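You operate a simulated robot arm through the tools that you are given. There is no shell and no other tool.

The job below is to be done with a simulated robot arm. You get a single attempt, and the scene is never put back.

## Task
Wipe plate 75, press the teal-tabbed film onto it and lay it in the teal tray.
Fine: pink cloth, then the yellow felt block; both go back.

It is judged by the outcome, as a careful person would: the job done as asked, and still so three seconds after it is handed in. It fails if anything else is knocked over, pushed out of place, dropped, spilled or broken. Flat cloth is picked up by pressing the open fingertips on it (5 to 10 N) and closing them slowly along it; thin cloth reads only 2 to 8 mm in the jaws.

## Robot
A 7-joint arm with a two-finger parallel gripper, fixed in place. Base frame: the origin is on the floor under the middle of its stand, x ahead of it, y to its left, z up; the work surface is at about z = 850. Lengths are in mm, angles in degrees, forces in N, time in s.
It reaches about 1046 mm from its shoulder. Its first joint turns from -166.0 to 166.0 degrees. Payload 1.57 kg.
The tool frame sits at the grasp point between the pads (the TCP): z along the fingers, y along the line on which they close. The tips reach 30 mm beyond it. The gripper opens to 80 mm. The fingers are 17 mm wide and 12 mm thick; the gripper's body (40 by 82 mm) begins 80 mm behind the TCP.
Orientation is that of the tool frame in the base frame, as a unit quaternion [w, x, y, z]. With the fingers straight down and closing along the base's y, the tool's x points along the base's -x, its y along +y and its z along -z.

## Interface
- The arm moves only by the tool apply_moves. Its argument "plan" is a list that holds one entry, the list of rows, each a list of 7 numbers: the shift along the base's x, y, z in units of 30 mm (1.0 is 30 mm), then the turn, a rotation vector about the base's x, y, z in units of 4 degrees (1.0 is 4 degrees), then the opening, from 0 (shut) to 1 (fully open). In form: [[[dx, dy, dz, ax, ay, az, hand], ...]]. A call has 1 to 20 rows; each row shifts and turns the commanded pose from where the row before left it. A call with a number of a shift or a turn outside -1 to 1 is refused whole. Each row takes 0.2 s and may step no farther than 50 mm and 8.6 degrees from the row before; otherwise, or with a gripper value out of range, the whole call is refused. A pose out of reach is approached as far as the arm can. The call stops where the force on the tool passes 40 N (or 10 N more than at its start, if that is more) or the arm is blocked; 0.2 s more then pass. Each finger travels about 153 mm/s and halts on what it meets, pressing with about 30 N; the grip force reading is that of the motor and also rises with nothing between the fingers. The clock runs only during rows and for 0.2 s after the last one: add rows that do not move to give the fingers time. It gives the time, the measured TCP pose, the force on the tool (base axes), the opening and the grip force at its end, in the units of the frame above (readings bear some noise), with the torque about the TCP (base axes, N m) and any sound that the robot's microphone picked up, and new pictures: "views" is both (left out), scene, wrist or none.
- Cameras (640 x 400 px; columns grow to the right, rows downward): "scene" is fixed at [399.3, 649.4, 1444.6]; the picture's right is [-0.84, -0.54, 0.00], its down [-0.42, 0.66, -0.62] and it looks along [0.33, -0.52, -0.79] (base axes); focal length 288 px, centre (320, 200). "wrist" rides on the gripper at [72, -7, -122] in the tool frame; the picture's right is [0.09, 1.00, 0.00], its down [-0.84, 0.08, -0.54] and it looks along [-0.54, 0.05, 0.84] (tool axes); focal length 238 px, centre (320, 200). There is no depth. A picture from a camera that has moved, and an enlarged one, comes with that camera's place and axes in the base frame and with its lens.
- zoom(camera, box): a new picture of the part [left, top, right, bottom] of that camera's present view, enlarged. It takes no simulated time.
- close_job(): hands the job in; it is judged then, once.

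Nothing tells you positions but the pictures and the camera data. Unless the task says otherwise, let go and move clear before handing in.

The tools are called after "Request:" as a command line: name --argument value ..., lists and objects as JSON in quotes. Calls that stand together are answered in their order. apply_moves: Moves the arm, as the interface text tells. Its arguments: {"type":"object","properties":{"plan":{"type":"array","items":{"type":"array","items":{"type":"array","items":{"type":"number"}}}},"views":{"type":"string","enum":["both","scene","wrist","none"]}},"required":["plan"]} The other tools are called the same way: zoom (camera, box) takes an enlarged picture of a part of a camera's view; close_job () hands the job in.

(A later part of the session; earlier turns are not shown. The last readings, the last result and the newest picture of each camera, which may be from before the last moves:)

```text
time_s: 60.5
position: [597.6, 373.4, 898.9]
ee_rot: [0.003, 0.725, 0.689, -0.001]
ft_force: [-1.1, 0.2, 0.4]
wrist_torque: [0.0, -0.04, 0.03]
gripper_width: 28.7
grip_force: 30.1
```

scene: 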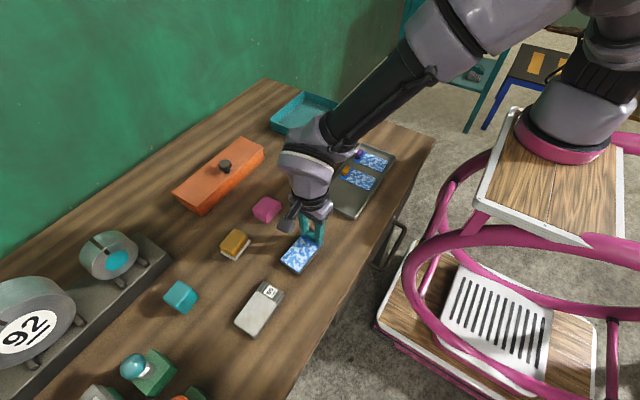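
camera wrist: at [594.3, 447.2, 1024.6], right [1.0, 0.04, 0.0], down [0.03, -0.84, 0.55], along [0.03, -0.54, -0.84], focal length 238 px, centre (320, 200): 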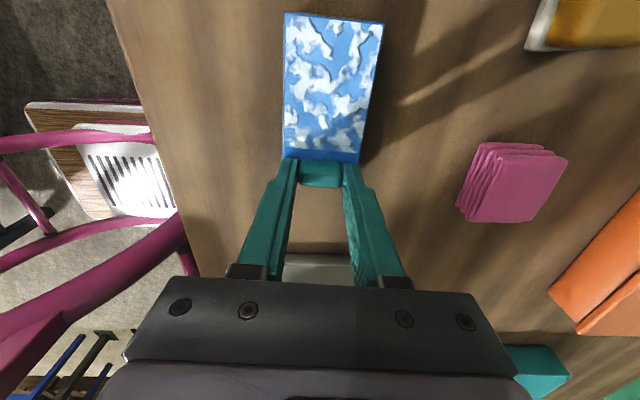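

Request:
apply_moves --plan '[[[0, 0, -0.025, 0, 0, 0, 0.2], [0, 0, 0, 0, 0, 0, 0.2]]]' --views "scene"

Request:
zoom --camera "scene" --box '[280, 230, 328, 280]'

```text
time_s: 61.1
position: [597.9, 373.6, 898.0]
ee_rot: [0.002, 0.724, 0.69, 0.0]
ft_force: [0.0, -0.5, -0.4]
wrist_torque: [-0.01, -0.01, 0.0]
gripper_width: 28.2
grip_force: 29.4
```

scene: 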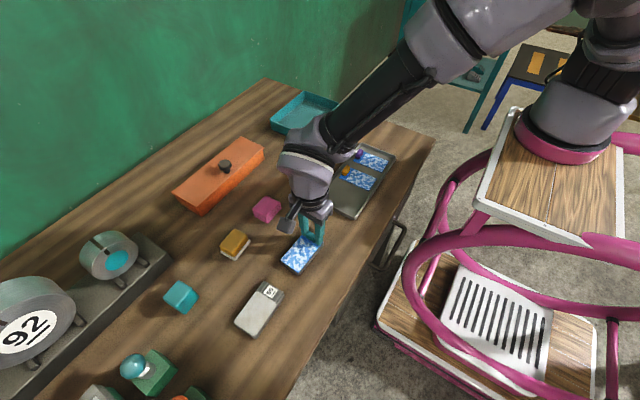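

```text
8.00 times, centred on (304, 255) of scene
camera zoom: at [399.3, 649.4, 1444.6], right [-0.84, -0.54, 0.0], down [-0.42, 0.66, -0.62], along [0.33, -0.52, -0.79], focal length 2300 px, centre (448, -240)
```

zoom: 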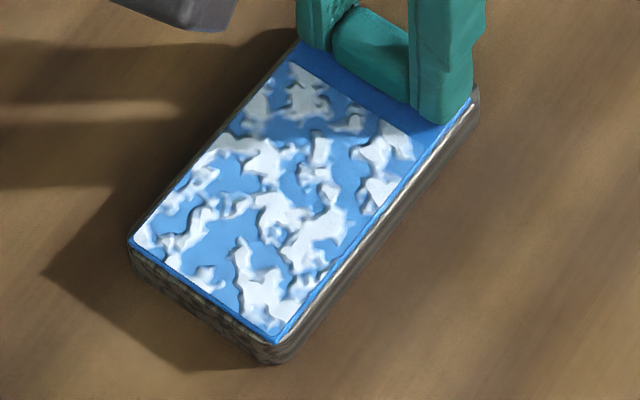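

Request:
apply_moves --plan '[[[0, 0, -0.018, 0, 0, 0, 0.2], [0, 0, 0, 0, 0, 0, 0.2]]]' --views "none"

```text
time_s: 61.8
position: [598.1, 373.9, 899.7]
ee_rot: [0.003, 0.725, 0.689, 0.0]
ft_force: [-0.2, 1.0, 2.4]
wrist_torque: [0.03, 0.05, 0.04]
gripper_width: 28.6
grip_force: 30.0
```

Request:
apply_moves --plan '[[[0, 0, 0, 0, 0, 0, 0.2], [0, 0, 0, 0, 0, 0, 0.2]]]' --views "wrist"

Request:
zoom --camera "wrist" --box '[275, 0, 400, 40]'

Request:
zoom --camera "scene" --box '[280, 230, 328, 280]'

```text
time_s: 62.4
position: [598.1, 373.4, 898.4]
ee_rot: [0.002, 0.724, 0.69, 0.0]
ft_force: [-1.8, 1.0, 1.7]
wrist_torque: [0.04, 0.05, 0.01]
gripper_width: 28.7
grip_force: 29.7
camera wrist: at [594.1, 447.2, 1019.4], right [1.0, 0.04, 0.0], down [0.03, -0.84, 0.55], along [0.03, -0.54, -0.84], focal length 238 px, centre (320, 200)
```

wrist: 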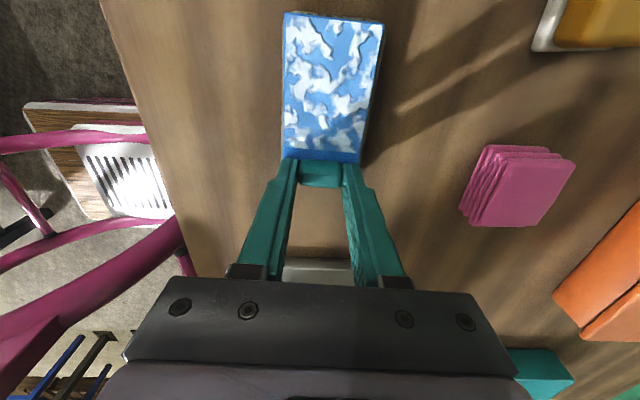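

```text
5.12 times, centred on (338, 20) of wrist
camera zoom: at [594.1, 447.2, 1019.4], right [1.0, 0.04, 0.0], down [0.03, -0.84, 0.55], along [0.03, -0.54, -0.84], focal length 1220 px, centre (230, 1122)
```

zoom: 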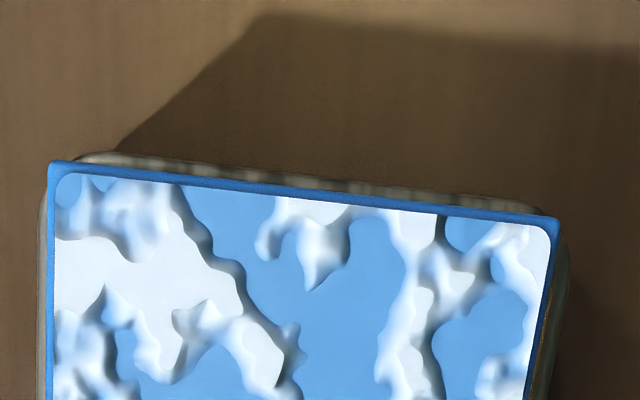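

```text
8.00 times, centred on (304, 255) of scene
camera zoom: at [399.3, 649.4, 1444.6], right [-0.84, -0.54, 0.0], down [-0.42, 0.66, -0.62], along [0.33, -0.52, -0.79], focal length 2300 px, centre (448, -240)
```

zoom: 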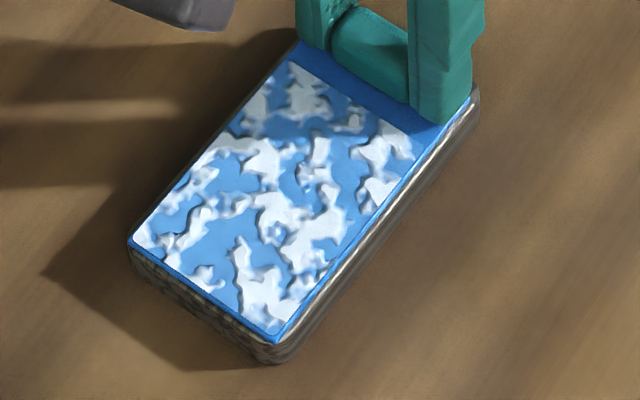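

The film is in light contact, with about 1 mm of plate showing evenly around it. I'll release the tab and back straight up.

Request:
apply_moves --plan '[[[0, 0, 0, 0, 0, 0, 0.38], [0, 0, 0, 0, 0, 0, 0.45], [0, 0, 0, 0, 0, 0, 0.6], [0, 0, 0, 0, 0, 0, 0.6], [0, 0, 0.3, 0, 0, 0, 0.6], [0, 0, 0.6, 0, 0, 0, 0.6], [0, 0, 0.9, 0, 0, 0, 0.6], [0, 0, 0.9, 0, 0, 0, 0.6], [0, 0, 0, 0, 0, 0, 0.6]]]' --views "both"

Request:
zoom --camera "scene" --box '[280, 220, 334, 280]'

Request:
zoom --camera "wrist" --box '[250, 0, 410, 160]'

```text
time_s: 64.3
position: [598.3, 375.7, 978.4]
ee_rot: [0.003, 0.724, 0.69, 0.001]
ft_force: [-0.2, -0.1, 0.2]
wrist_torque: [0.01, 0.02, 0.04]
gripper_width: 48.2
grip_force: 0.0
camera wrist: at [595.6, 447.9, 1099.9], right [1.0, 0.04, 0.0], down [0.03, -0.84, 0.55], along [0.03, -0.54, -0.84], focal length 238 px, centre (320, 200)
```

scene: 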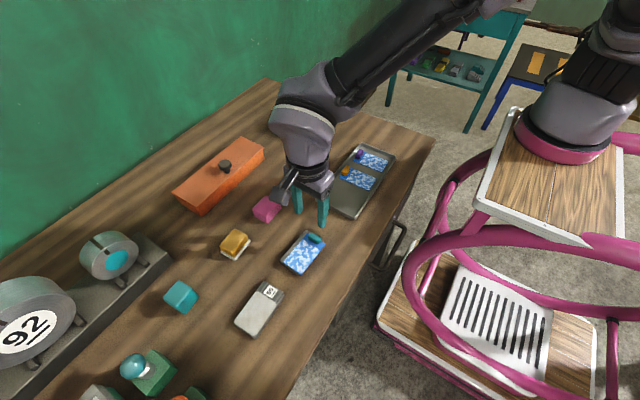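
wrist: 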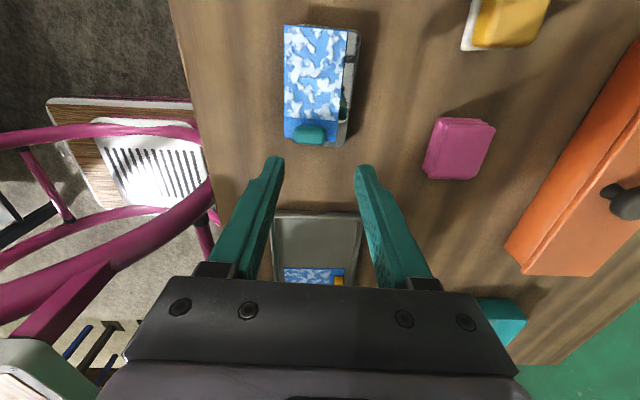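

```text
6.67 times, centred on (307, 250) of scene
camera zoom: at [399.3, 649.4, 1444.6], right [-0.84, -0.54, 0.0], down [-0.42, 0.66, -0.62], along [0.33, -0.52, -0.79], focal length 1916 px, centre (407, -133)
```

zoom: 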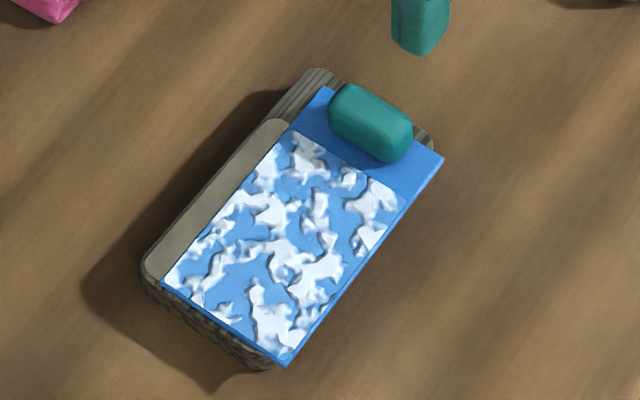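

```text
2.50 times, centred on (330, 80) of wrist
camera zoom: at [595.6, 447.9, 1099.9], right [1.0, 0.04, 0.0], down [0.03, -0.84, 0.55], along [0.03, -0.54, -0.84], focal length 596 px, centre (295, 500)
```

zoom: 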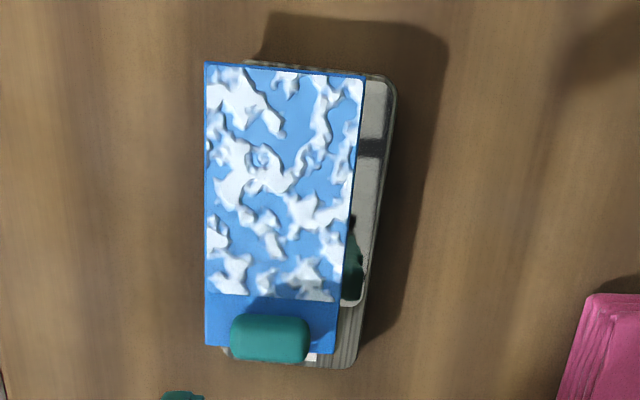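

On release the film slid about 9 mm toward the robot, following one finger. It is still on the plate and the plate has not moved. I'll measure the offset so I can regrip the tab and correct it with a gentler release.

Request:
zoom --camera "wrist" --box '[276, 14, 370, 80]'

Request:
zoom --camera "wrist" --box '[276, 90, 370, 156]'

```text
6.06 times, centred on (323, 47) of wrist
camera zoom: at [595.6, 447.9, 1099.9], right [1.0, 0.04, 0.0], down [0.03, -0.84, 0.55], along [0.03, -0.54, -0.84], focal length 1444 px, centre (302, 1127)
```

zoom: 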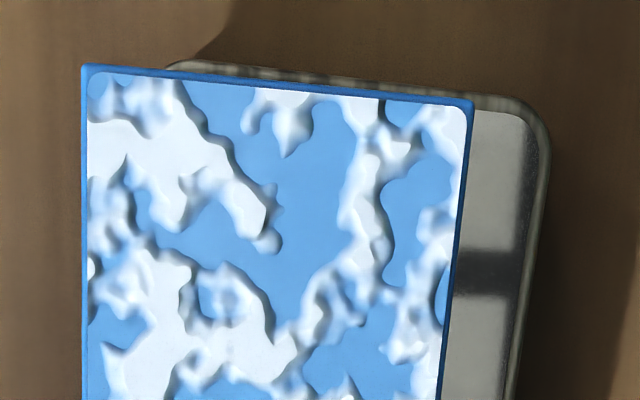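

```text
6.06 times, centred on (323, 123) of wrist
camera zoom: at [595.6, 447.9, 1099.9], right [1.0, 0.04, 0.0], down [0.03, -0.84, 0.55], along [0.03, -0.54, -0.84], focal length 1444 px, centre (302, 667)
```

zoom: 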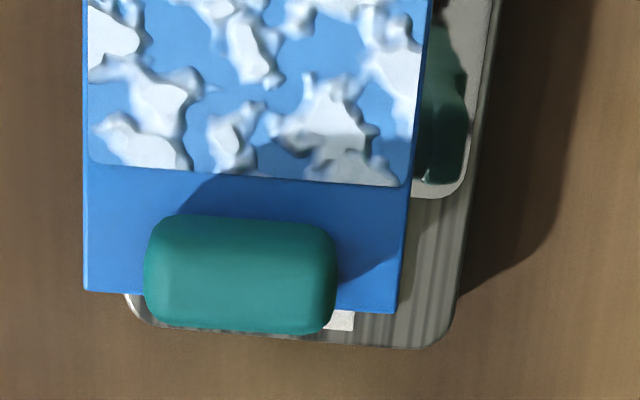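

The film needs to move about +10 mm in x; its y and yaw are essentially right. I'll centre over the tab, come back down and regrip gently.

Request:
apply_moves --plan '[[[-0.28, 0, 0, 0, 0, 0, 0.55], [0, 0, -0.8, 0, 0, 0, 0.55], [0, 0, -0.8, 0, 0, 0, 0.55], [0, 0, -0.6, 0, 0, 0, 0.55], [0, 0, 0, 0, 0, 0, 0.55]]]' --views "wrist"

Request:
zoom --camera "wrist" --box '[250, 0, 410, 200]'

```text
time_s: 65.5
position: [588.3, 373.4, 911.6]
ee_rot: [0.003, 0.724, 0.69, 0.0]
ft_force: [0.0, 0.1, 0.8]
wrist_torque: [-0.02, -0.01, 0.04]
gripper_width: 44.0
grip_force: 0.1
camera wrist: at [585.8, 447.1, 1033.2], right [1.0, 0.04, 0.0], down [0.03, -0.84, 0.54], along [0.03, -0.54, -0.84], focal length 238 px, centre (320, 200)
```

wrist: 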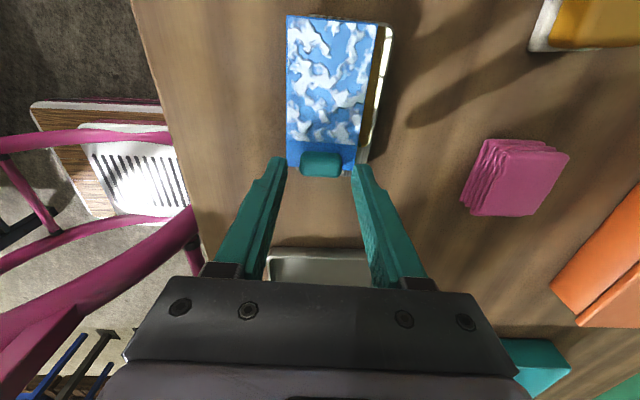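

```text
2.00 times, centred on (330, 100) of wrist
camera zoom: at [585.8, 447.1, 1033.2], right [1.0, 0.04, 0.0], down [0.03, -0.84, 0.54], along [0.03, -0.54, -0.84], focal length 477 px, centre (300, 400)
```

zoom: 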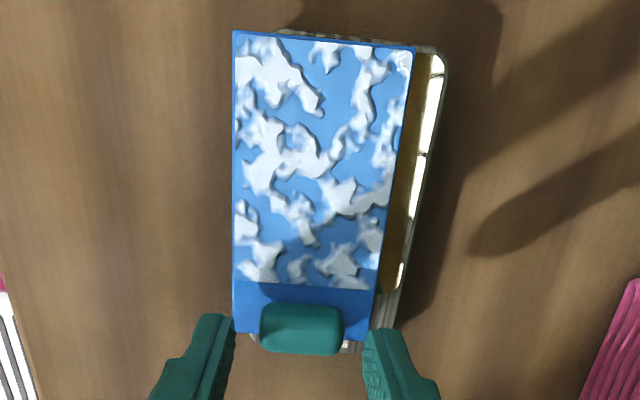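

The fingers are centred on the tab. I'll go down and close in small increments.

Request:
apply_moves --plan '[[[0.02, 0, -0.3, 0, 0, 0, 0.55], [0, 0, -0.18, 0, 0, 0, 0.5], [0, 0, 0, 0, 0, 0, 0.42], [0, 0, 0, 0, 0, 0, 0.38], [0, 0, 0, 0, 0, 0, 0.36], [0, 0, 0, 0, 0, 0, 0.34], [0, 0, 0, 0, 0, 0, 0.3], [0, 0, 0, 0, 0, 0, 0.2], [0, 0, 0, 0, 0, 0, 0.2]]]' --views "wrist"

Request:
zoom --camera "wrist" --box '[250, 0, 410, 200]'

```text
time_s: 67.5
position: [590.6, 375.0, 898.1]
ee_rot: [0.002, 0.724, 0.689, 0.0]
ft_force: [2.4, -0.9, 10.0]
wrist_torque: [0.04, 0.01, -0.05]
gripper_width: 28.4
grip_force: 30.0
camera wrist: at [586.3, 447.7, 1019.1], right [1.0, 0.04, 0.0], down [0.03, -0.84, 0.54], along [0.03, -0.54, -0.84], focal length 238 px, centre (320, 200)
```

wrist: 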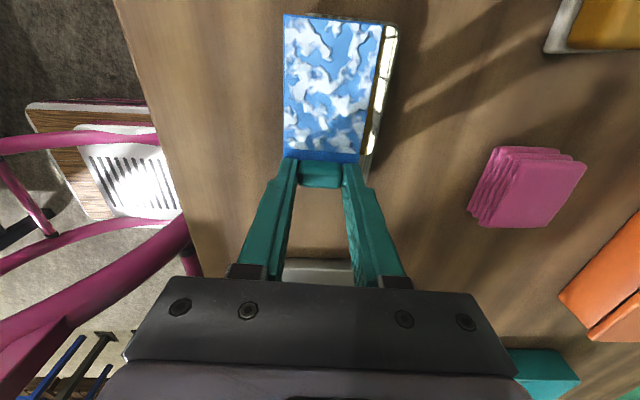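

```text
2.00 times, centred on (330, 100) of wrist
camera zoom: at [586.3, 447.7, 1019.1], right [1.0, 0.04, 0.0], down [0.03, -0.84, 0.54], along [0.03, -0.54, -0.84], focal length 477 px, centre (300, 400)
```

zoom: 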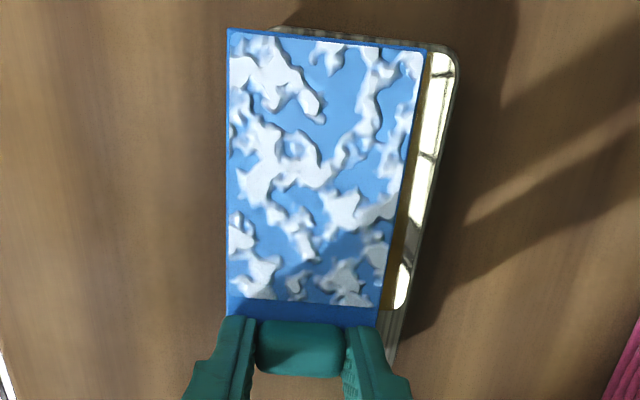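

The tab is regripped. I'll lift 2.5 mm, shift +10 mm in x, and check the alignment.

Request:
apply_moves --plan '[[[0, 0, 0.085, 0, 0, 0, 0.2], [0, 0, 0, 0, 0, 0, 0.2], [0.17, 0, 0, 0, 0, 0, 0.2], [0.16, 0, 0, 0, 0, 0, 0.2], [0, 0, 0, 0, 0, 0, 0.2], [0, 0, 0, 0, 0, 0, 0.2]]]' --views "wrist"

Request:
zoom --camera "wrist" --box '[275, 0, 400, 40]'

Request:
zoom --camera "scene" --box '[280, 230, 328, 280]'

```text
time_s: 69.0
position: [600.2, 374.5, 899.8]
ee_rot: [0.002, 0.724, 0.69, 0.0]
ft_force: [-0.8, -0.2, -0.3]
wrist_torque: [-0.04, 0.02, -0.02]
gripper_width: 28.7
grip_force: 30.1
camera wrist: at [596.0, 448.0, 1021.6], right [1.0, 0.04, 0.0], down [0.03, -0.84, 0.55], along [0.03, -0.54, -0.84], focal length 238 px, centre (320, 200)
```

wrist: 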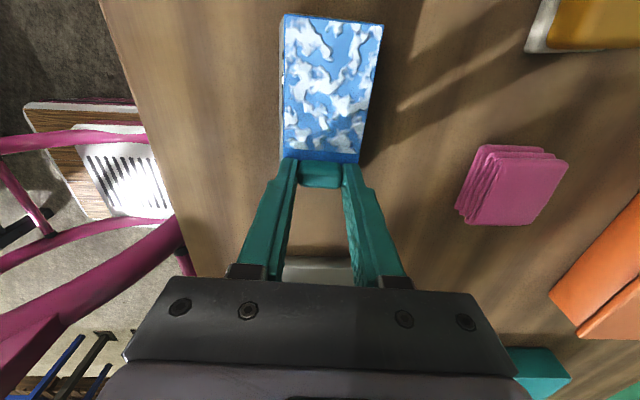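

```text
5.12 times, centred on (338, 20) of wrist
camera zoom: at [596.0, 448.0, 1021.6], right [1.0, 0.04, 0.0], down [0.03, -0.84, 0.55], along [0.03, -0.54, -0.84], focal length 1220 px, centre (230, 1122)
```

zoom: 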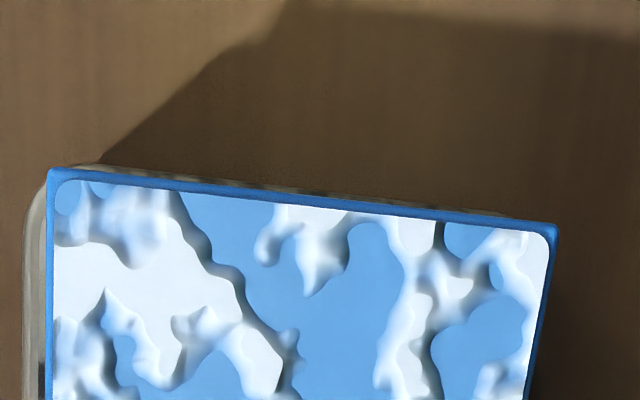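

```text
8.00 times, centred on (304, 255) of scene
camera zoom: at [399.3, 649.4, 1444.6], right [-0.84, -0.54, 0.0], down [-0.42, 0.66, -0.62], along [0.33, -0.52, -0.79], focal length 2300 px, centre (448, -240)
```

zoom: 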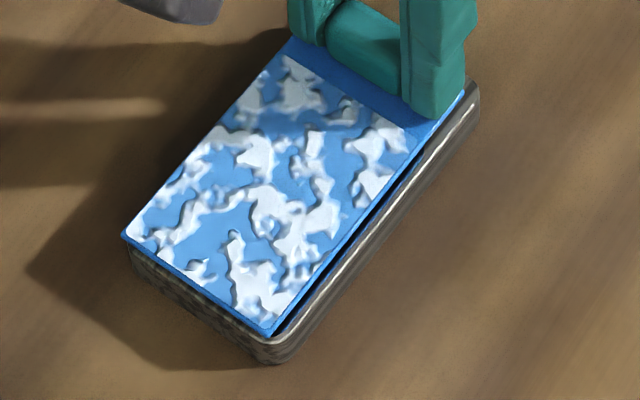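

I overshot by about 1.8 mm in x. I'll correct back and lower to contact.

Request:
apply_moves --plan '[[[-0.06, 0, 0, 0, 0, 0, 0.2], [0, 0, -0.05, 0, 0, 0, 0.2], [0, 0, 0, 0, 0, 0, 0.2], [0, 0, 0, 0, 0, 0, 0.2]]]' --views "wrist"

Request:
zoom --camera "wrist" --box '[275, 0, 400, 40]'

Request:
zoom --camera "scene" --box '[280, 230, 328, 280]'

```text
time_s: 70.0
position: [597.4, 373.1, 899.3]
ee_rot: [0.003, 0.725, 0.689, 0.0]
ft_force: [-0.3, 0.0, 0.0]
wrist_torque: [0.02, -0.01, -0.03]
gripper_width: 28.8
grip_force: 30.6
camera wrist: at [594.1, 447.6, 1020.3], right [1.0, 0.04, 0.0], down [0.03, -0.84, 0.55], along [0.03, -0.54, -0.84], focal length 238 px, centre (320, 200)
```

wrist: 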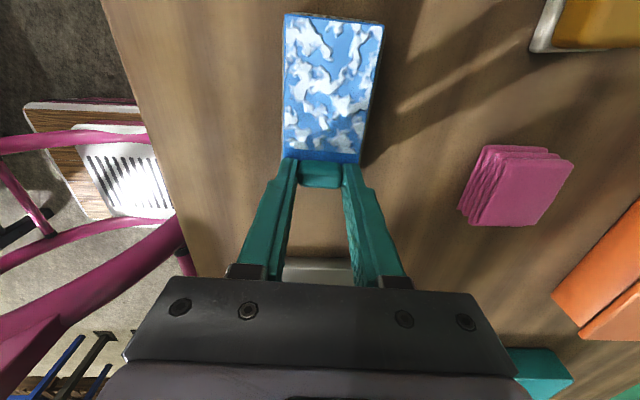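

```text
5.12 times, centred on (338, 20) of wrist
camera zoom: at [594.1, 447.6, 1020.3], right [1.0, 0.04, 0.0], down [0.03, -0.84, 0.55], along [0.03, -0.54, -0.84], focal length 1220 px, centre (230, 1122)
```

zoom: 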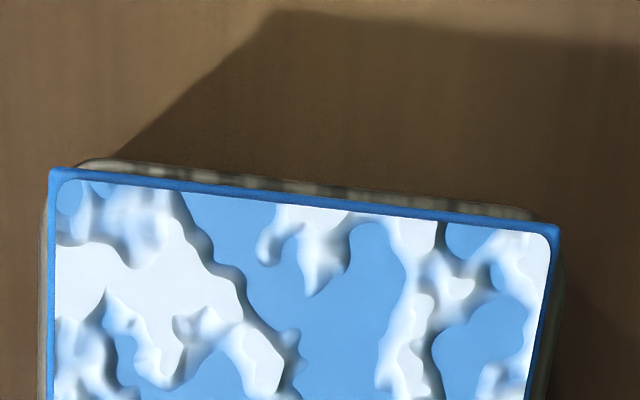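

```text
8.00 times, centred on (304, 255) of scene
camera zoom: at [399.3, 649.4, 1444.6], right [-0.84, -0.54, 0.0], down [-0.42, 0.66, -0.62], along [0.33, -0.52, -0.79], focal length 2300 px, centre (448, -240)
```

zoom: 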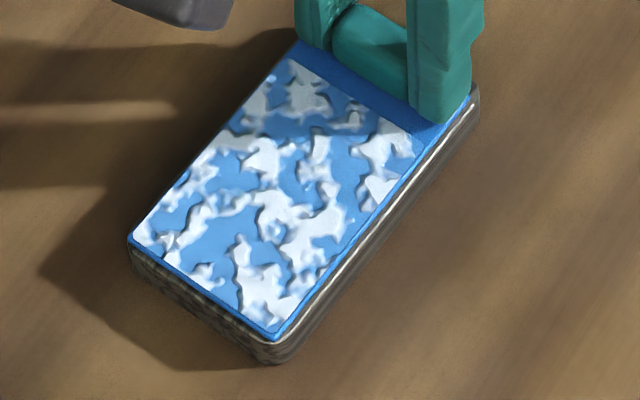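

It's well centred again. I'll lower in half-millimetre steps to contact.

Request:
apply_moves --plan '[[[0, 0.01, -0.025, 0, 0, 0, 0.2], [0, 0, 0, 0, 0, 0, 0.2]]]' --views "none"

```text
time_s: 70.5
position: [598.1, 373.8, 898.2]
ee_rot: [0.002, 0.724, 0.69, 0.0]
ft_force: [-0.4, 0.4, 0.1]
wrist_torque: [-0.01, 0.02, -0.01]
gripper_width: 28.3
grip_force: 30.7
```

Request:
apply_moves --plan '[[[0, 0, -0.02, 0, 0, 0, 0.2], [0, 0, 0, 0, 0, 0, 0.2]]]' --views "none"

```text
time_s: 71.2
position: [597.7, 374.7, 898.9]
ee_rot: [0.003, 0.724, 0.69, 0.0]
ft_force: [0.6, -0.6, 3.1]
wrist_torque: [0.03, 0.08, -0.01]
gripper_width: 28.5
grip_force: 30.3
```

Contact is at about 3 N. I'll press very slightly more, so friction holds the film, and bleed off the grip in fine steps.

Request:
apply_moves --plan '[[[0, 0, -0.01, 0, 0, 0, 0.2], [0, 0, 0, 0, 0, 0, 0.3], [0, 0, 0, 0, 0, 0, 0.33], [0, 0, 0, 0, 0, 0, 0.34], [0, 0, 0, 0, 0, 0, 0.345], [0, 0, 0, 0, 0, 0, 0.35]]]' --views "wrist"

Request:
zoom --camera "wrist" --box '[275, 0, 400, 40]'

```text
time_s: 72.5
position: [597.9, 375.1, 897.7]
ee_rot: [0.002, 0.724, 0.69, 0.0]
ft_force: [-0.8, 2.1, 12.1]
wrist_torque: [0.08, 0.1, -0.02]
gripper_width: 28.9
grip_force: 24.8
camera wrist: at [594.4, 448.0, 1019.0], right [1.0, 0.04, 0.0], down [0.03, -0.84, 0.54], along [0.03, -0.54, -0.84], focal length 238 px, centre (320, 200)
```

wrist: 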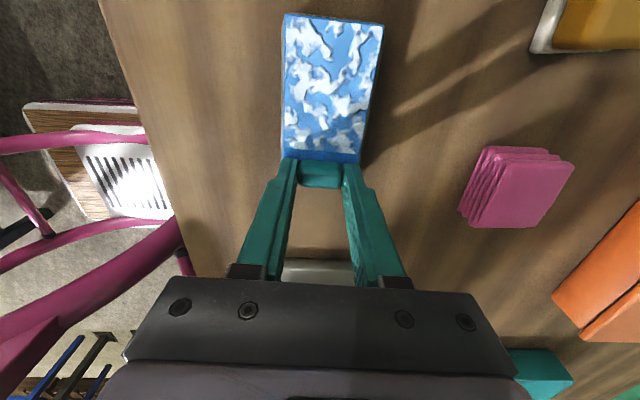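

```text
5.12 times, centred on (338, 20) of wrist
camera zoom: at [594.4, 448.0, 1019.0], right [1.0, 0.04, 0.0], down [0.03, -0.84, 0.54], along [0.03, -0.54, -0.84], focal length 1220 px, centre (230, 1122)
```

zoom: 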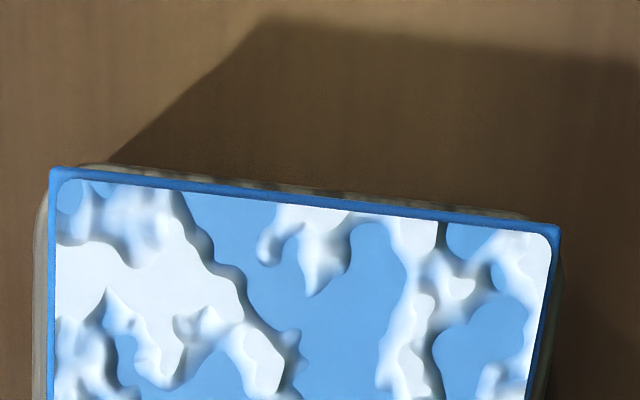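

Grip force is falling smoothly. I'll continue opening in tiny steps, limited to about 3 mm of clearance.

Request:
apply_moves --plan '[[[0, 0, 0, 0, 0, 0, 0.353], [0, 0, 0, 0, 0, 0, 0.356], [0, 0, 0, 0, 0, 0, 0.358], [0, 0, 0, 0, 0, 0, 0.36], [0, 0, 0, 0, 0, 0, 0.362], [0, 0, 0, 0, 0, 0, 0.364], [0, 0, 0, 0, 0, 0, 0.367], [0, 0, 0, 0, 0, 0, 0.37], [0, 0, 0, 0, 0, 0, 0.375], [0, 0, 0, 0, 0, 0, 0.38]]]' --views "wrist"

Request:
zoom --camera "wrist" --box '[250, 0, 410, 200]'

```text
time_s: 74.8
position: [597.4, 375.0, 897.9]
ee_rot: [0.003, 0.724, 0.69, -0.001]
ft_force: [1.2, -0.1, 12.1]
wrist_torque: [0.01, 0.03, -0.02]
gripper_width: 29.8
grip_force: 0.1
camera wrist: at [594.3, 447.8, 1018.8], right [1.0, 0.04, 0.0], down [0.03, -0.84, 0.54], along [0.03, -0.54, -0.84], focal length 238 px, centre (320, 200)
```

wrist: 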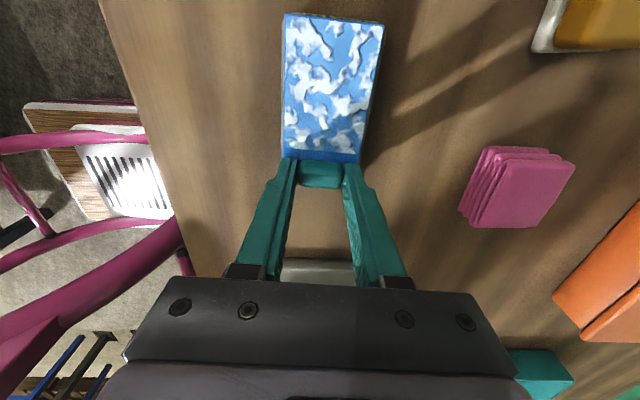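

```text
2.00 times, centred on (330, 100) of wrist
camera zoom: at [594.3, 447.8, 1018.8], right [1.0, 0.04, 0.0], down [0.03, -0.84, 0.54], along [0.03, -0.54, -0.84], focal length 477 px, centre (300, 400)
```

zoom: 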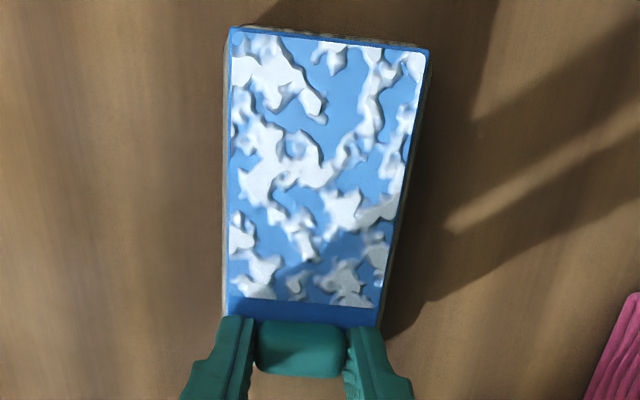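

The grip is off and the film is in place. The remaining 12 N is the fingertips resting on the film, so I'll lift a little before opening further so they don't drag it.

Request:
apply_moves --plan '[[[0, 0, 0.03, 0, 0, 0, 0.38], [0, 0, 0.03, 0, 0, 0, 0.38], [0, 0, 0, 0, 0, 0, 0.38]]]' --views "wrist"

Request:
zoom --camera "wrist" --box '[250, 0, 410, 200]'

Request:
zoom --camera "scene" --box '[280, 230, 328, 280]'

```text
time_s: 75.5
position: [598.4, 374.5, 900.2]
ee_rot: [0.003, 0.724, 0.689, 0.0]
ft_force: [-0.4, -0.4, -0.6]
wrist_torque: [-0.01, -0.02, 0.0]
gripper_width: 30.4
grip_force: 0.1
camera wrist: at [594.3, 448.1, 1020.8], right [1.0, 0.04, 0.0], down [0.03, -0.84, 0.55], along [0.03, -0.54, -0.84], focal length 238 px, centre (320, 200)
```

wrist: 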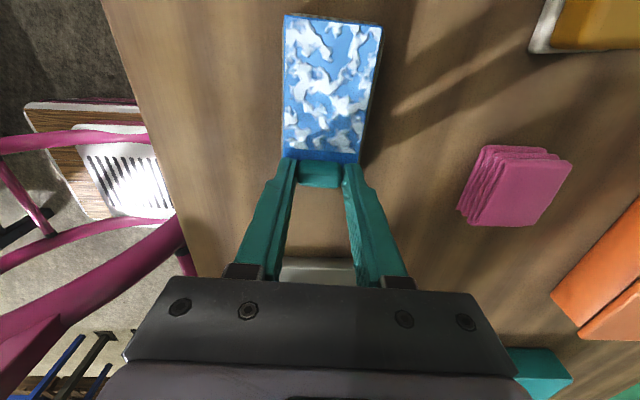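

```text
2.00 times, centred on (330, 100) of wrist
camera zoom: at [594.3, 448.1, 1020.8], right [1.0, 0.04, 0.0], down [0.03, -0.84, 0.55], along [0.03, -0.54, -0.84], focal length 477 px, centre (300, 400)
```

zoom: 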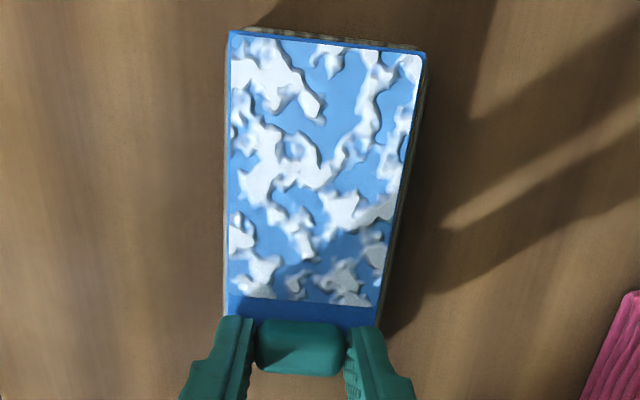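

```text
8.00 times, centred on (304, 255) of scene
camera zoom: at [399.3, 649.4, 1444.6], right [-0.84, -0.54, 0.0], down [-0.42, 0.66, -0.62], along [0.33, -0.52, -0.79], focal length 2300 px, centre (448, -240)
```

zoom: 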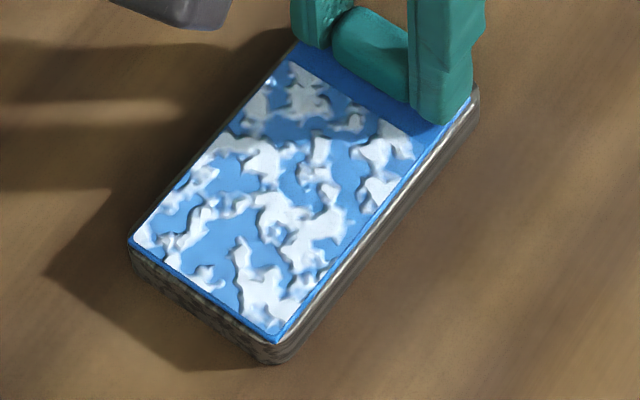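

The force is zero and the film stayed put. I'll open slightly and lift away.

Request:
apply_moves --plan '[[[0, 0, 0.03, 0, 0, 0, 0.4], [0, 0, 0, 0, 0, 0, 0.45], [0, 0, 0.2, 0, 0, 0, 0.45], [0, 0, 0.4, 0, 0, 0, 0.45], [0, 0, 0.7, 0, 0, 0, 0.45], [0, 0, 0.9, 0, 0, 0, 0.45], [0, 0, 0.4, 0, 0, 0, 0.45], [0, 0, 0, 0, 0, 0, 0.45]]]' --views "both"

Request:
zoom --camera "wrist" --box '[270, 10, 380, 160]'

Request:
zoom --camera "scene" --box '[278, 225, 332, 280]'

```text
time_s: 77.3
position: [598.7, 373.4, 978.4]
ee_rot: [0.003, 0.724, 0.69, 0.0]
ft_force: [-0.3, 0.0, -0.4]
wrist_torque: [0.03, 0.0, -0.01]
gripper_width: 35.9
grip_force: 0.1
camera wrist: at [594.5, 446.2, 1099.4], right [1.0, 0.04, 0.0], down [0.03, -0.84, 0.55], along [0.03, -0.54, -0.84], focal length 238 px, centre (320, 200)
```

scene: 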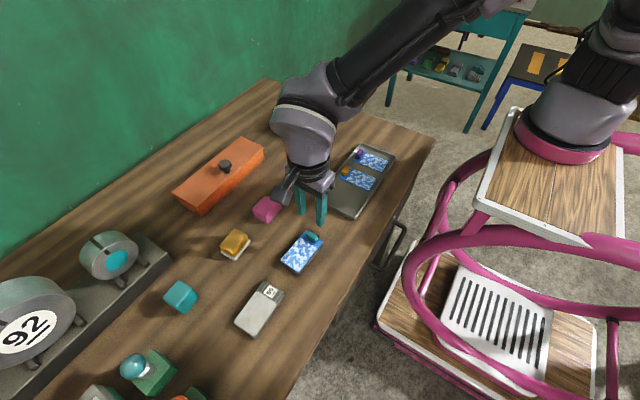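
wrist: 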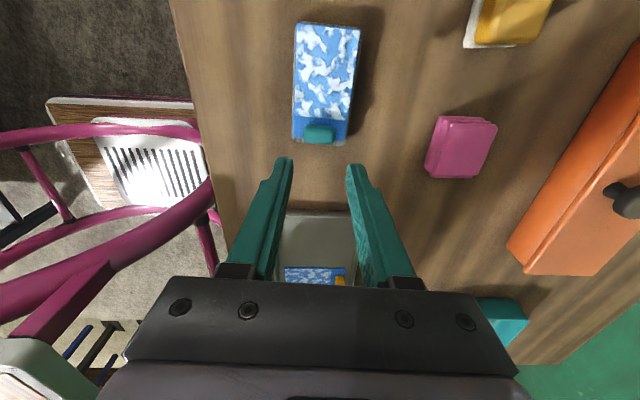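

```text
2.67 times, centred on (325, 85) of wrist
camera zoom: at [594.5, 446.2, 1099.4], right [1.0, 0.04, 0.0], down [0.03, -0.84, 0.55], along [0.03, -0.54, -0.84], focal length 636 px, centre (307, 507)
```

zoom: 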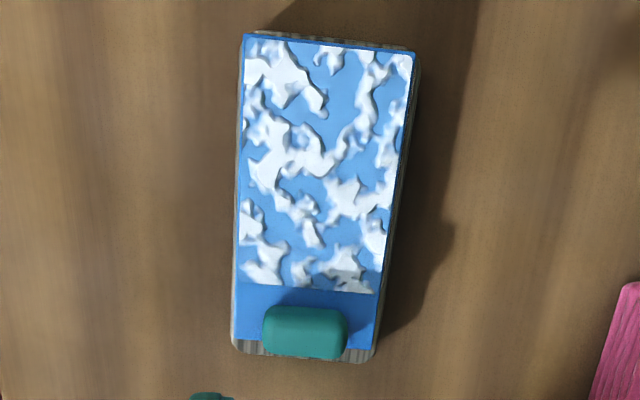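

```text
7.27 times, centred on (305, 252) of scene
camera zoom: at [399.3, 649.4, 1444.6], right [-0.84, -0.54, 0.0], down [-0.42, 0.66, -0.62], along [0.33, -0.52, -0.79], focal length 2091 px, centre (429, -182)
```

zoom: 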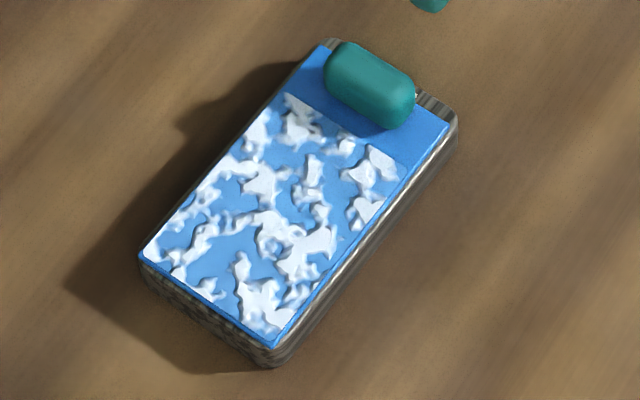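

The film now sits squared on plate 75 with its pattern over the mirror face. Next I'll fetch the yellow felt block at about (740, 480), yawed about 4°, gripping it across its short side so the fingers clear the film's tab later.

Request:
apply_moves --plan '[[[0.94, 0.71, 0, 0, 0, 0.355, 0.8], [0.94, 0.71, 0, 0, 0, 0.355, 0.8], [0.94, 0.71, 0, 0, 0, 0.355, 0.8], [0.94, 0.71, 0, 0, 0, 0.355, 0.8], [0.94, 0.71, 0, 0, 0, 0.355, 0.8], [0, 0, -0.3, 0, 0, 0, 0.8], [0, 0, 0, 0, 0, 0, 0.8]]]' --views "both"

Request:
zoom --camera "wrist" --box '[230, 60, 410, 220]'

Request:
zoom --camera "scene" --box '[200, 200, 290, 280]'

```text
time_s: 79.0
position: [738.1, 482.9, 969.3]
ee_rot: [0.003, 0.68, 0.733, 0.0]
ft_force: [0.1, 0.6, -0.4]
wrist_torque: [0.0, -0.03, -0.01]
gripper_width: 64.1
grip_force: 0.0
camera wrist: at [726.0, 554.5, 1090.8], right [0.99, 0.17, 0.0], down [0.14, -0.83, 0.55], along [0.09, -0.54, -0.84], focal length 238 px, centre (320, 200)
```

scene: 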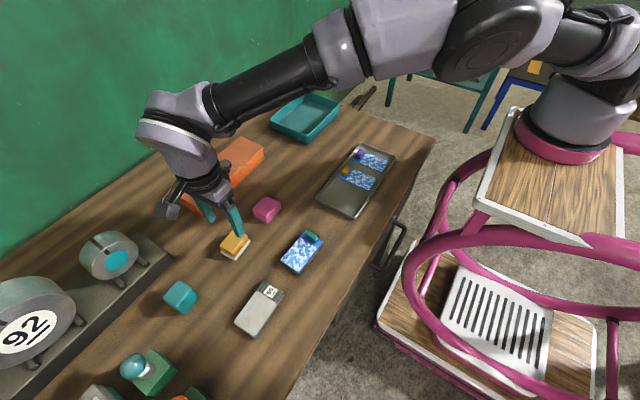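
wrist: 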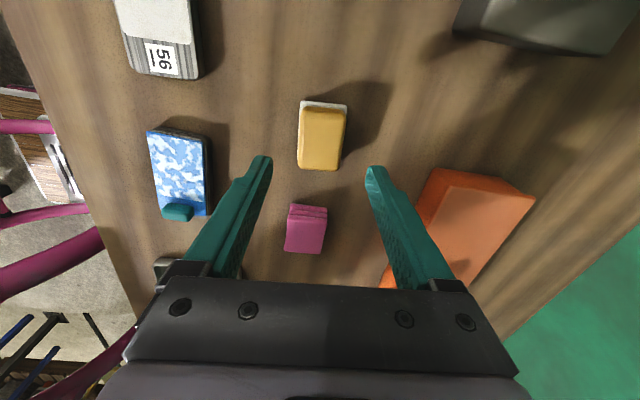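

```text
2.50 times, centred on (320, 140) of wrist
camera zoom: at [726.0, 554.5, 1090.8], right [0.99, 0.17, 0.0], down [0.14, -0.83, 0.55], along [0.09, -0.54, -0.84], focal length 596 px, centre (320, 350)
```

zoom: 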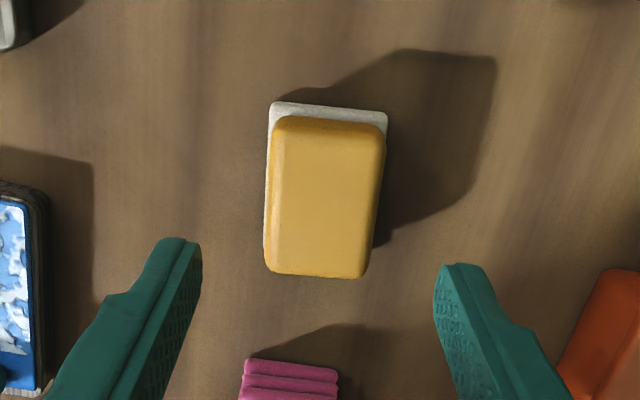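

```text
5.00 times, centred on (245, 240) of scene
camera zoom: at [399.3, 649.4, 1444.6], right [-0.84, -0.54, 0.0], down [-0.42, 0.66, -0.62], along [0.33, -0.52, -0.79], focal length 1437 px, centre (695, 0)
```

zoom: 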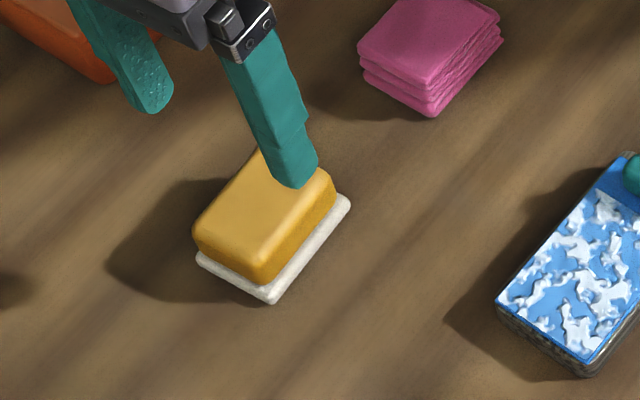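

The TCP is directly above the block's centre and the fingers are parallel to its sides. I'll lower partway and verify.

Request:
apply_moves --plan '[[[0, 0, -0.8, 0, 0, 0, 0.8], [0, 0, -0.8, 0, 0, 0, 0.8], [0, 0, -0.4, 0, 0, 0, 0.8], [0, 0, 0, 0, 0, 0, 0.8], [0, 0, 0, 0, 0, 0, 0.8]]]' --views "wrist"

Request:
zoom --camera "wrist" --box '[230, 60, 410, 220]'

Request:
zoom --camera "scene" --box '[200, 190, 280, 270]'

```text
time_s: 80.2
position: [739.1, 482.5, 908.6]
ee_rot: [0.003, 0.68, 0.733, 0.001]
ft_force: [-0.2, 0.5, -0.7]
wrist_torque: [0.01, -0.01, 0.0]
gripper_width: 63.9
grip_force: 0.0
camera wrist: at [726.9, 554.5, 1030.1], right [0.99, 0.17, 0.0], down [0.14, -0.83, 0.55], along [0.09, -0.54, -0.84], focal length 238 px, centre (320, 200)
```

wrist: 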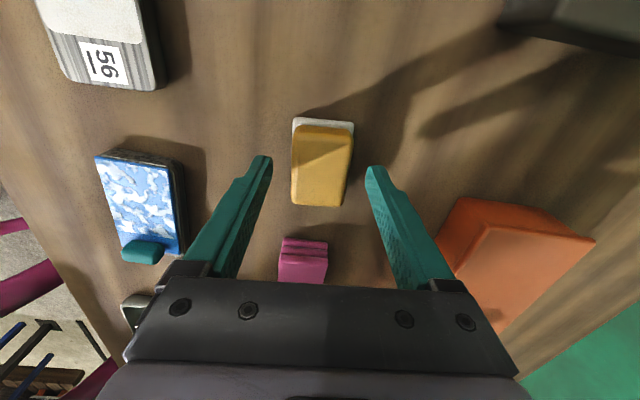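

```text
2.50 times, centred on (320, 140) of wrist
camera zoom: at [726.9, 554.5, 1030.1], right [0.99, 0.17, 0.0], down [0.14, -0.83, 0.55], along [0.09, -0.54, -0.84], focal length 596 px, centre (320, 350)
```

zoom: 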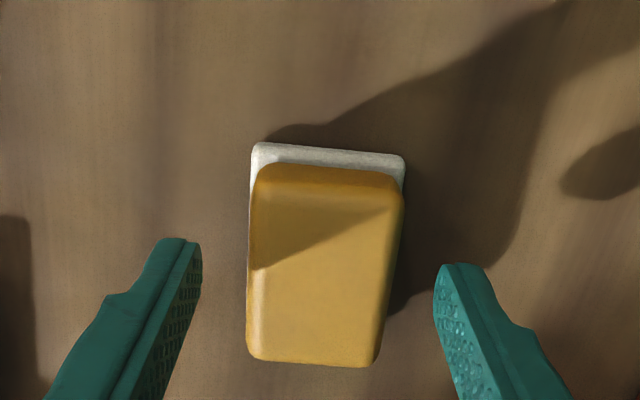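

```text
5.00 times, centred on (240, 230) of scene
camera zoom: at [399.3, 649.4, 1444.6], right [-0.84, -0.54, 0.0], down [-0.42, 0.66, -0.62], along [0.33, -0.52, -0.79], focal length 1437 px, centre (720, 50)
```

zoom: 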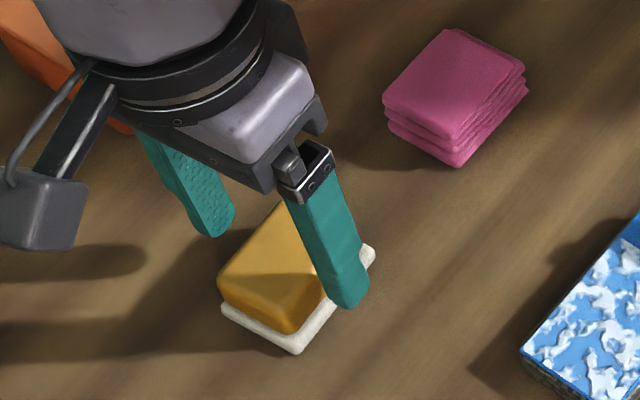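

The block is about 1 mm off-centre toward +x. I'll correct that, lower to just above the felt's lip, and close gently.

Request:
apply_moves --plan '[[[0.04, 0, -0.35, 0, 0, 0, 0.8], [0, 0, -0.25, 0, 0, 0, 0.8], [0, 0, 0, 0, 0, 0, 0.7], [0, 0, 0, 0, 0, 0, 0.6], [0, 0, 0, 0, 0, 0, 0.55], [0, 0, 0, 0, 0, 0, 0.52], [0, 0, 0, 0, 0, 0, 0.49], [0, 0, 0, 0, 0, 0, 0.46], [0, 0, 0, 0, 0, 0, 0.42], [0, 0, 0, 0, 0, 0, 0.35], [0, 0, 0, 0, 0, 0, 0.3]]]' --views "both"

Request:
zoom --camera "wrist" --box '[230, 60, 410, 220]'

Request:
zoom --camera "scene" --box '[200, 190, 280, 270]'

```text
time_s: 82.5
position: [740.5, 480.7, 891.7]
ee_rot: [0.002, 0.68, 0.733, 0.001]
ft_force: [-0.8, 0.3, 0.1]
wrist_torque: [0.04, 0.03, 0.03]
gripper_width: 44.2
grip_force: 30.3
camera wrist: at [727.8, 553.5, 1012.3], right [0.99, 0.17, 0.0], down [0.14, -0.83, 0.55], along [0.09, -0.54, -0.84], focal length 238 px, centre (320, 200)
```

scene: 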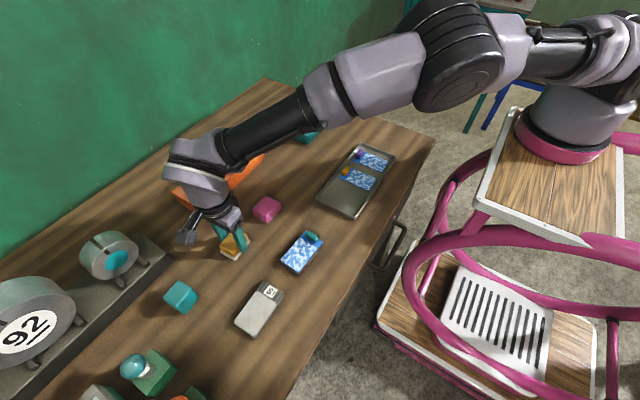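
wrist: 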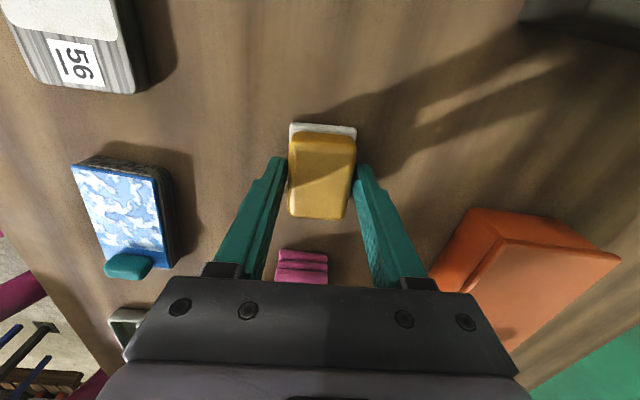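

```text
2.50 times, centred on (320, 140) of wrist
camera zoom: at [727.8, 553.5, 1012.3], right [0.99, 0.17, 0.0], down [0.14, -0.83, 0.55], along [0.09, -0.54, -0.84], focal length 596 px, centre (320, 350)
```

zoom: 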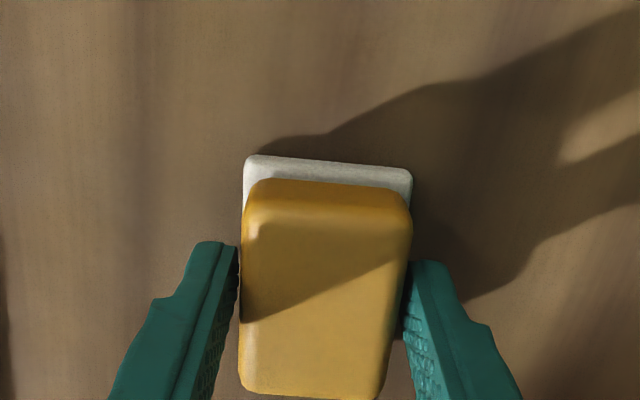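

```text
5.00 times, centred on (240, 230) of scene
camera zoom: at [399.3, 649.4, 1444.6], right [-0.84, -0.54, 0.0], down [-0.42, 0.66, -0.62], along [0.33, -0.52, -0.79], focal length 1437 px, centre (720, 50)
```

zoom: 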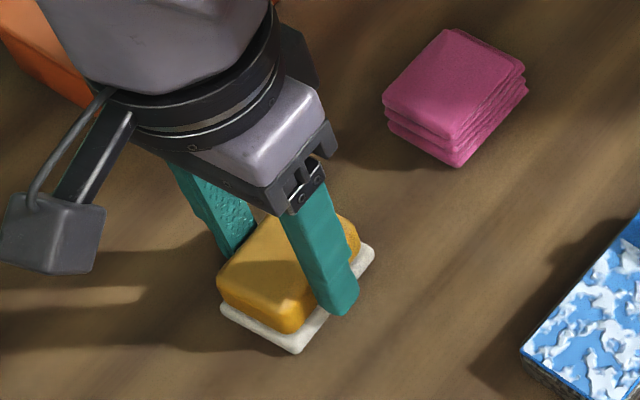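

The yellow block is gripped at 44 mm. I'll lift it and carry it over plate 75, turning it to match the plate's yaw.

Request:
apply_moves --plan '[[[0, 0, 0.4, 0, 0, 0, 0.3], [0, 0, 0.8, 0, 0, 0, 0.3], [0, 0, 0.8, 0, 0, 0, 0.3], [-0.935, -0.41, 0, 0, 0, -0.355, 0.3], [-0.935, -0.41, 0, 0, 0, -0.355, 0.3], [-0.935, -0.41, 0, 0, 0, -0.355, 0.3], [-0.935, -0.41, 0, 0, 0, -0.355, 0.3], [-0.935, -0.41, 0, 0, 0, -0.355, 0.3], [0, 0, -0.5, 0, 0, 0, 0.3], [0, 0, 0, 0, 0, 0, 0.3]]]' --views "both"

Request:
zoom --camera "scene" --box '[260, 200, 350, 280]'

Request:
zoom --camera "wrist" --box '[230, 40, 410, 220]'

```text
time_s: 84.8
position: [598.4, 419.7, 937.7]
ee_rot: [0.003, 0.724, 0.69, -0.001]
ft_force: [-0.2, 0.4, -1.2]
wrist_torque: [-0.02, 0.0, -0.01]
gripper_width: 44.4
grip_force: 29.8
camera wrist: at [595.5, 493.0, 1058.5], right [1.0, 0.04, 0.0], down [0.03, -0.84, 0.55], along [0.03, -0.54, -0.84], focal length 238 px, centre (320, 200)
```

scene: 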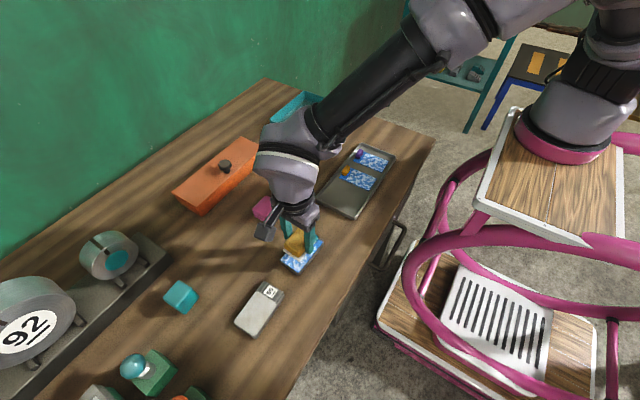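
wrist: 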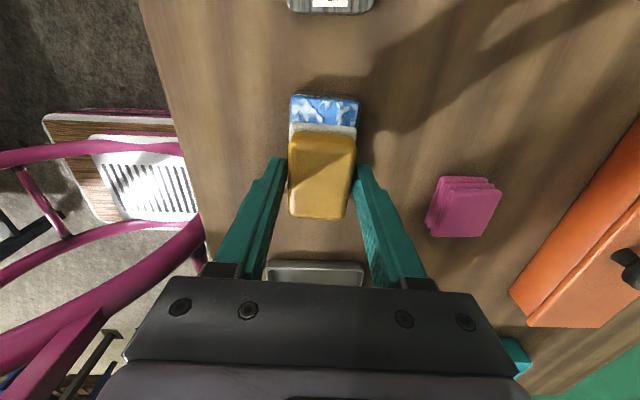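

```text
5.00 times, centred on (305, 240) of scene
camera zoom: at [399.3, 649.4, 1444.6], right [-0.84, -0.54, 0.0], down [-0.42, 0.66, -0.62], along [0.33, -0.52, -0.79], focal length 1437 px, centre (395, 0)
```

zoom: 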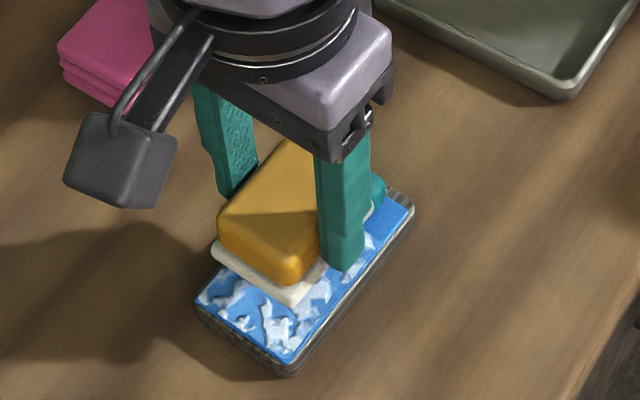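

```text
2.22 times, centred on (320, 130) of wrist
camera zoom: at [595.5, 493.0, 1058.5], right [1.0, 0.04, 0.0], down [0.03, -0.84, 0.55], along [0.03, -0.54, -0.84], focal length 530 px, centre (320, 356)
```

zoom: 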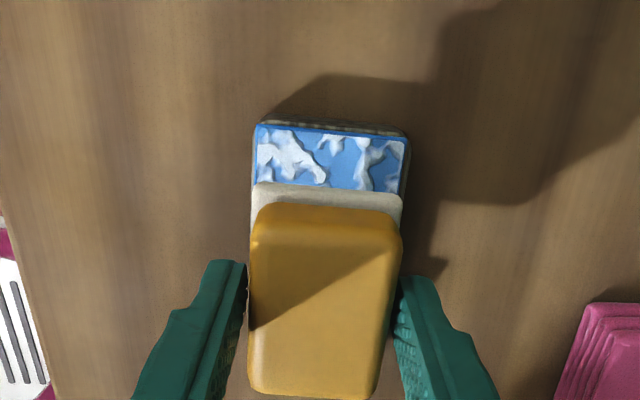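

The block is squared above the film and clear of the tab. I'll lower it straight down to near contact.

Request:
apply_moves --plan '[[[0, 0, -0.5, 0, 0, 0, 0.3], [0, 0, -0.35, 0, 0, 0, 0.3], [0, 0, -0.07, 0, 0, 0, 0.3], [0, 0, 0, 0, 0, 0, 0.3]]]' --views "none"

```text
time_s: 85.8
position: [600.1, 420.4, 908.4]
ee_rot: [0.002, 0.724, 0.69, 0.001]
ft_force: [0.1, -1.3, 2.2]
wrist_torque: [-0.02, 0.07, 0.0]
gripper_width: 44.1
grip_force: 30.0
```

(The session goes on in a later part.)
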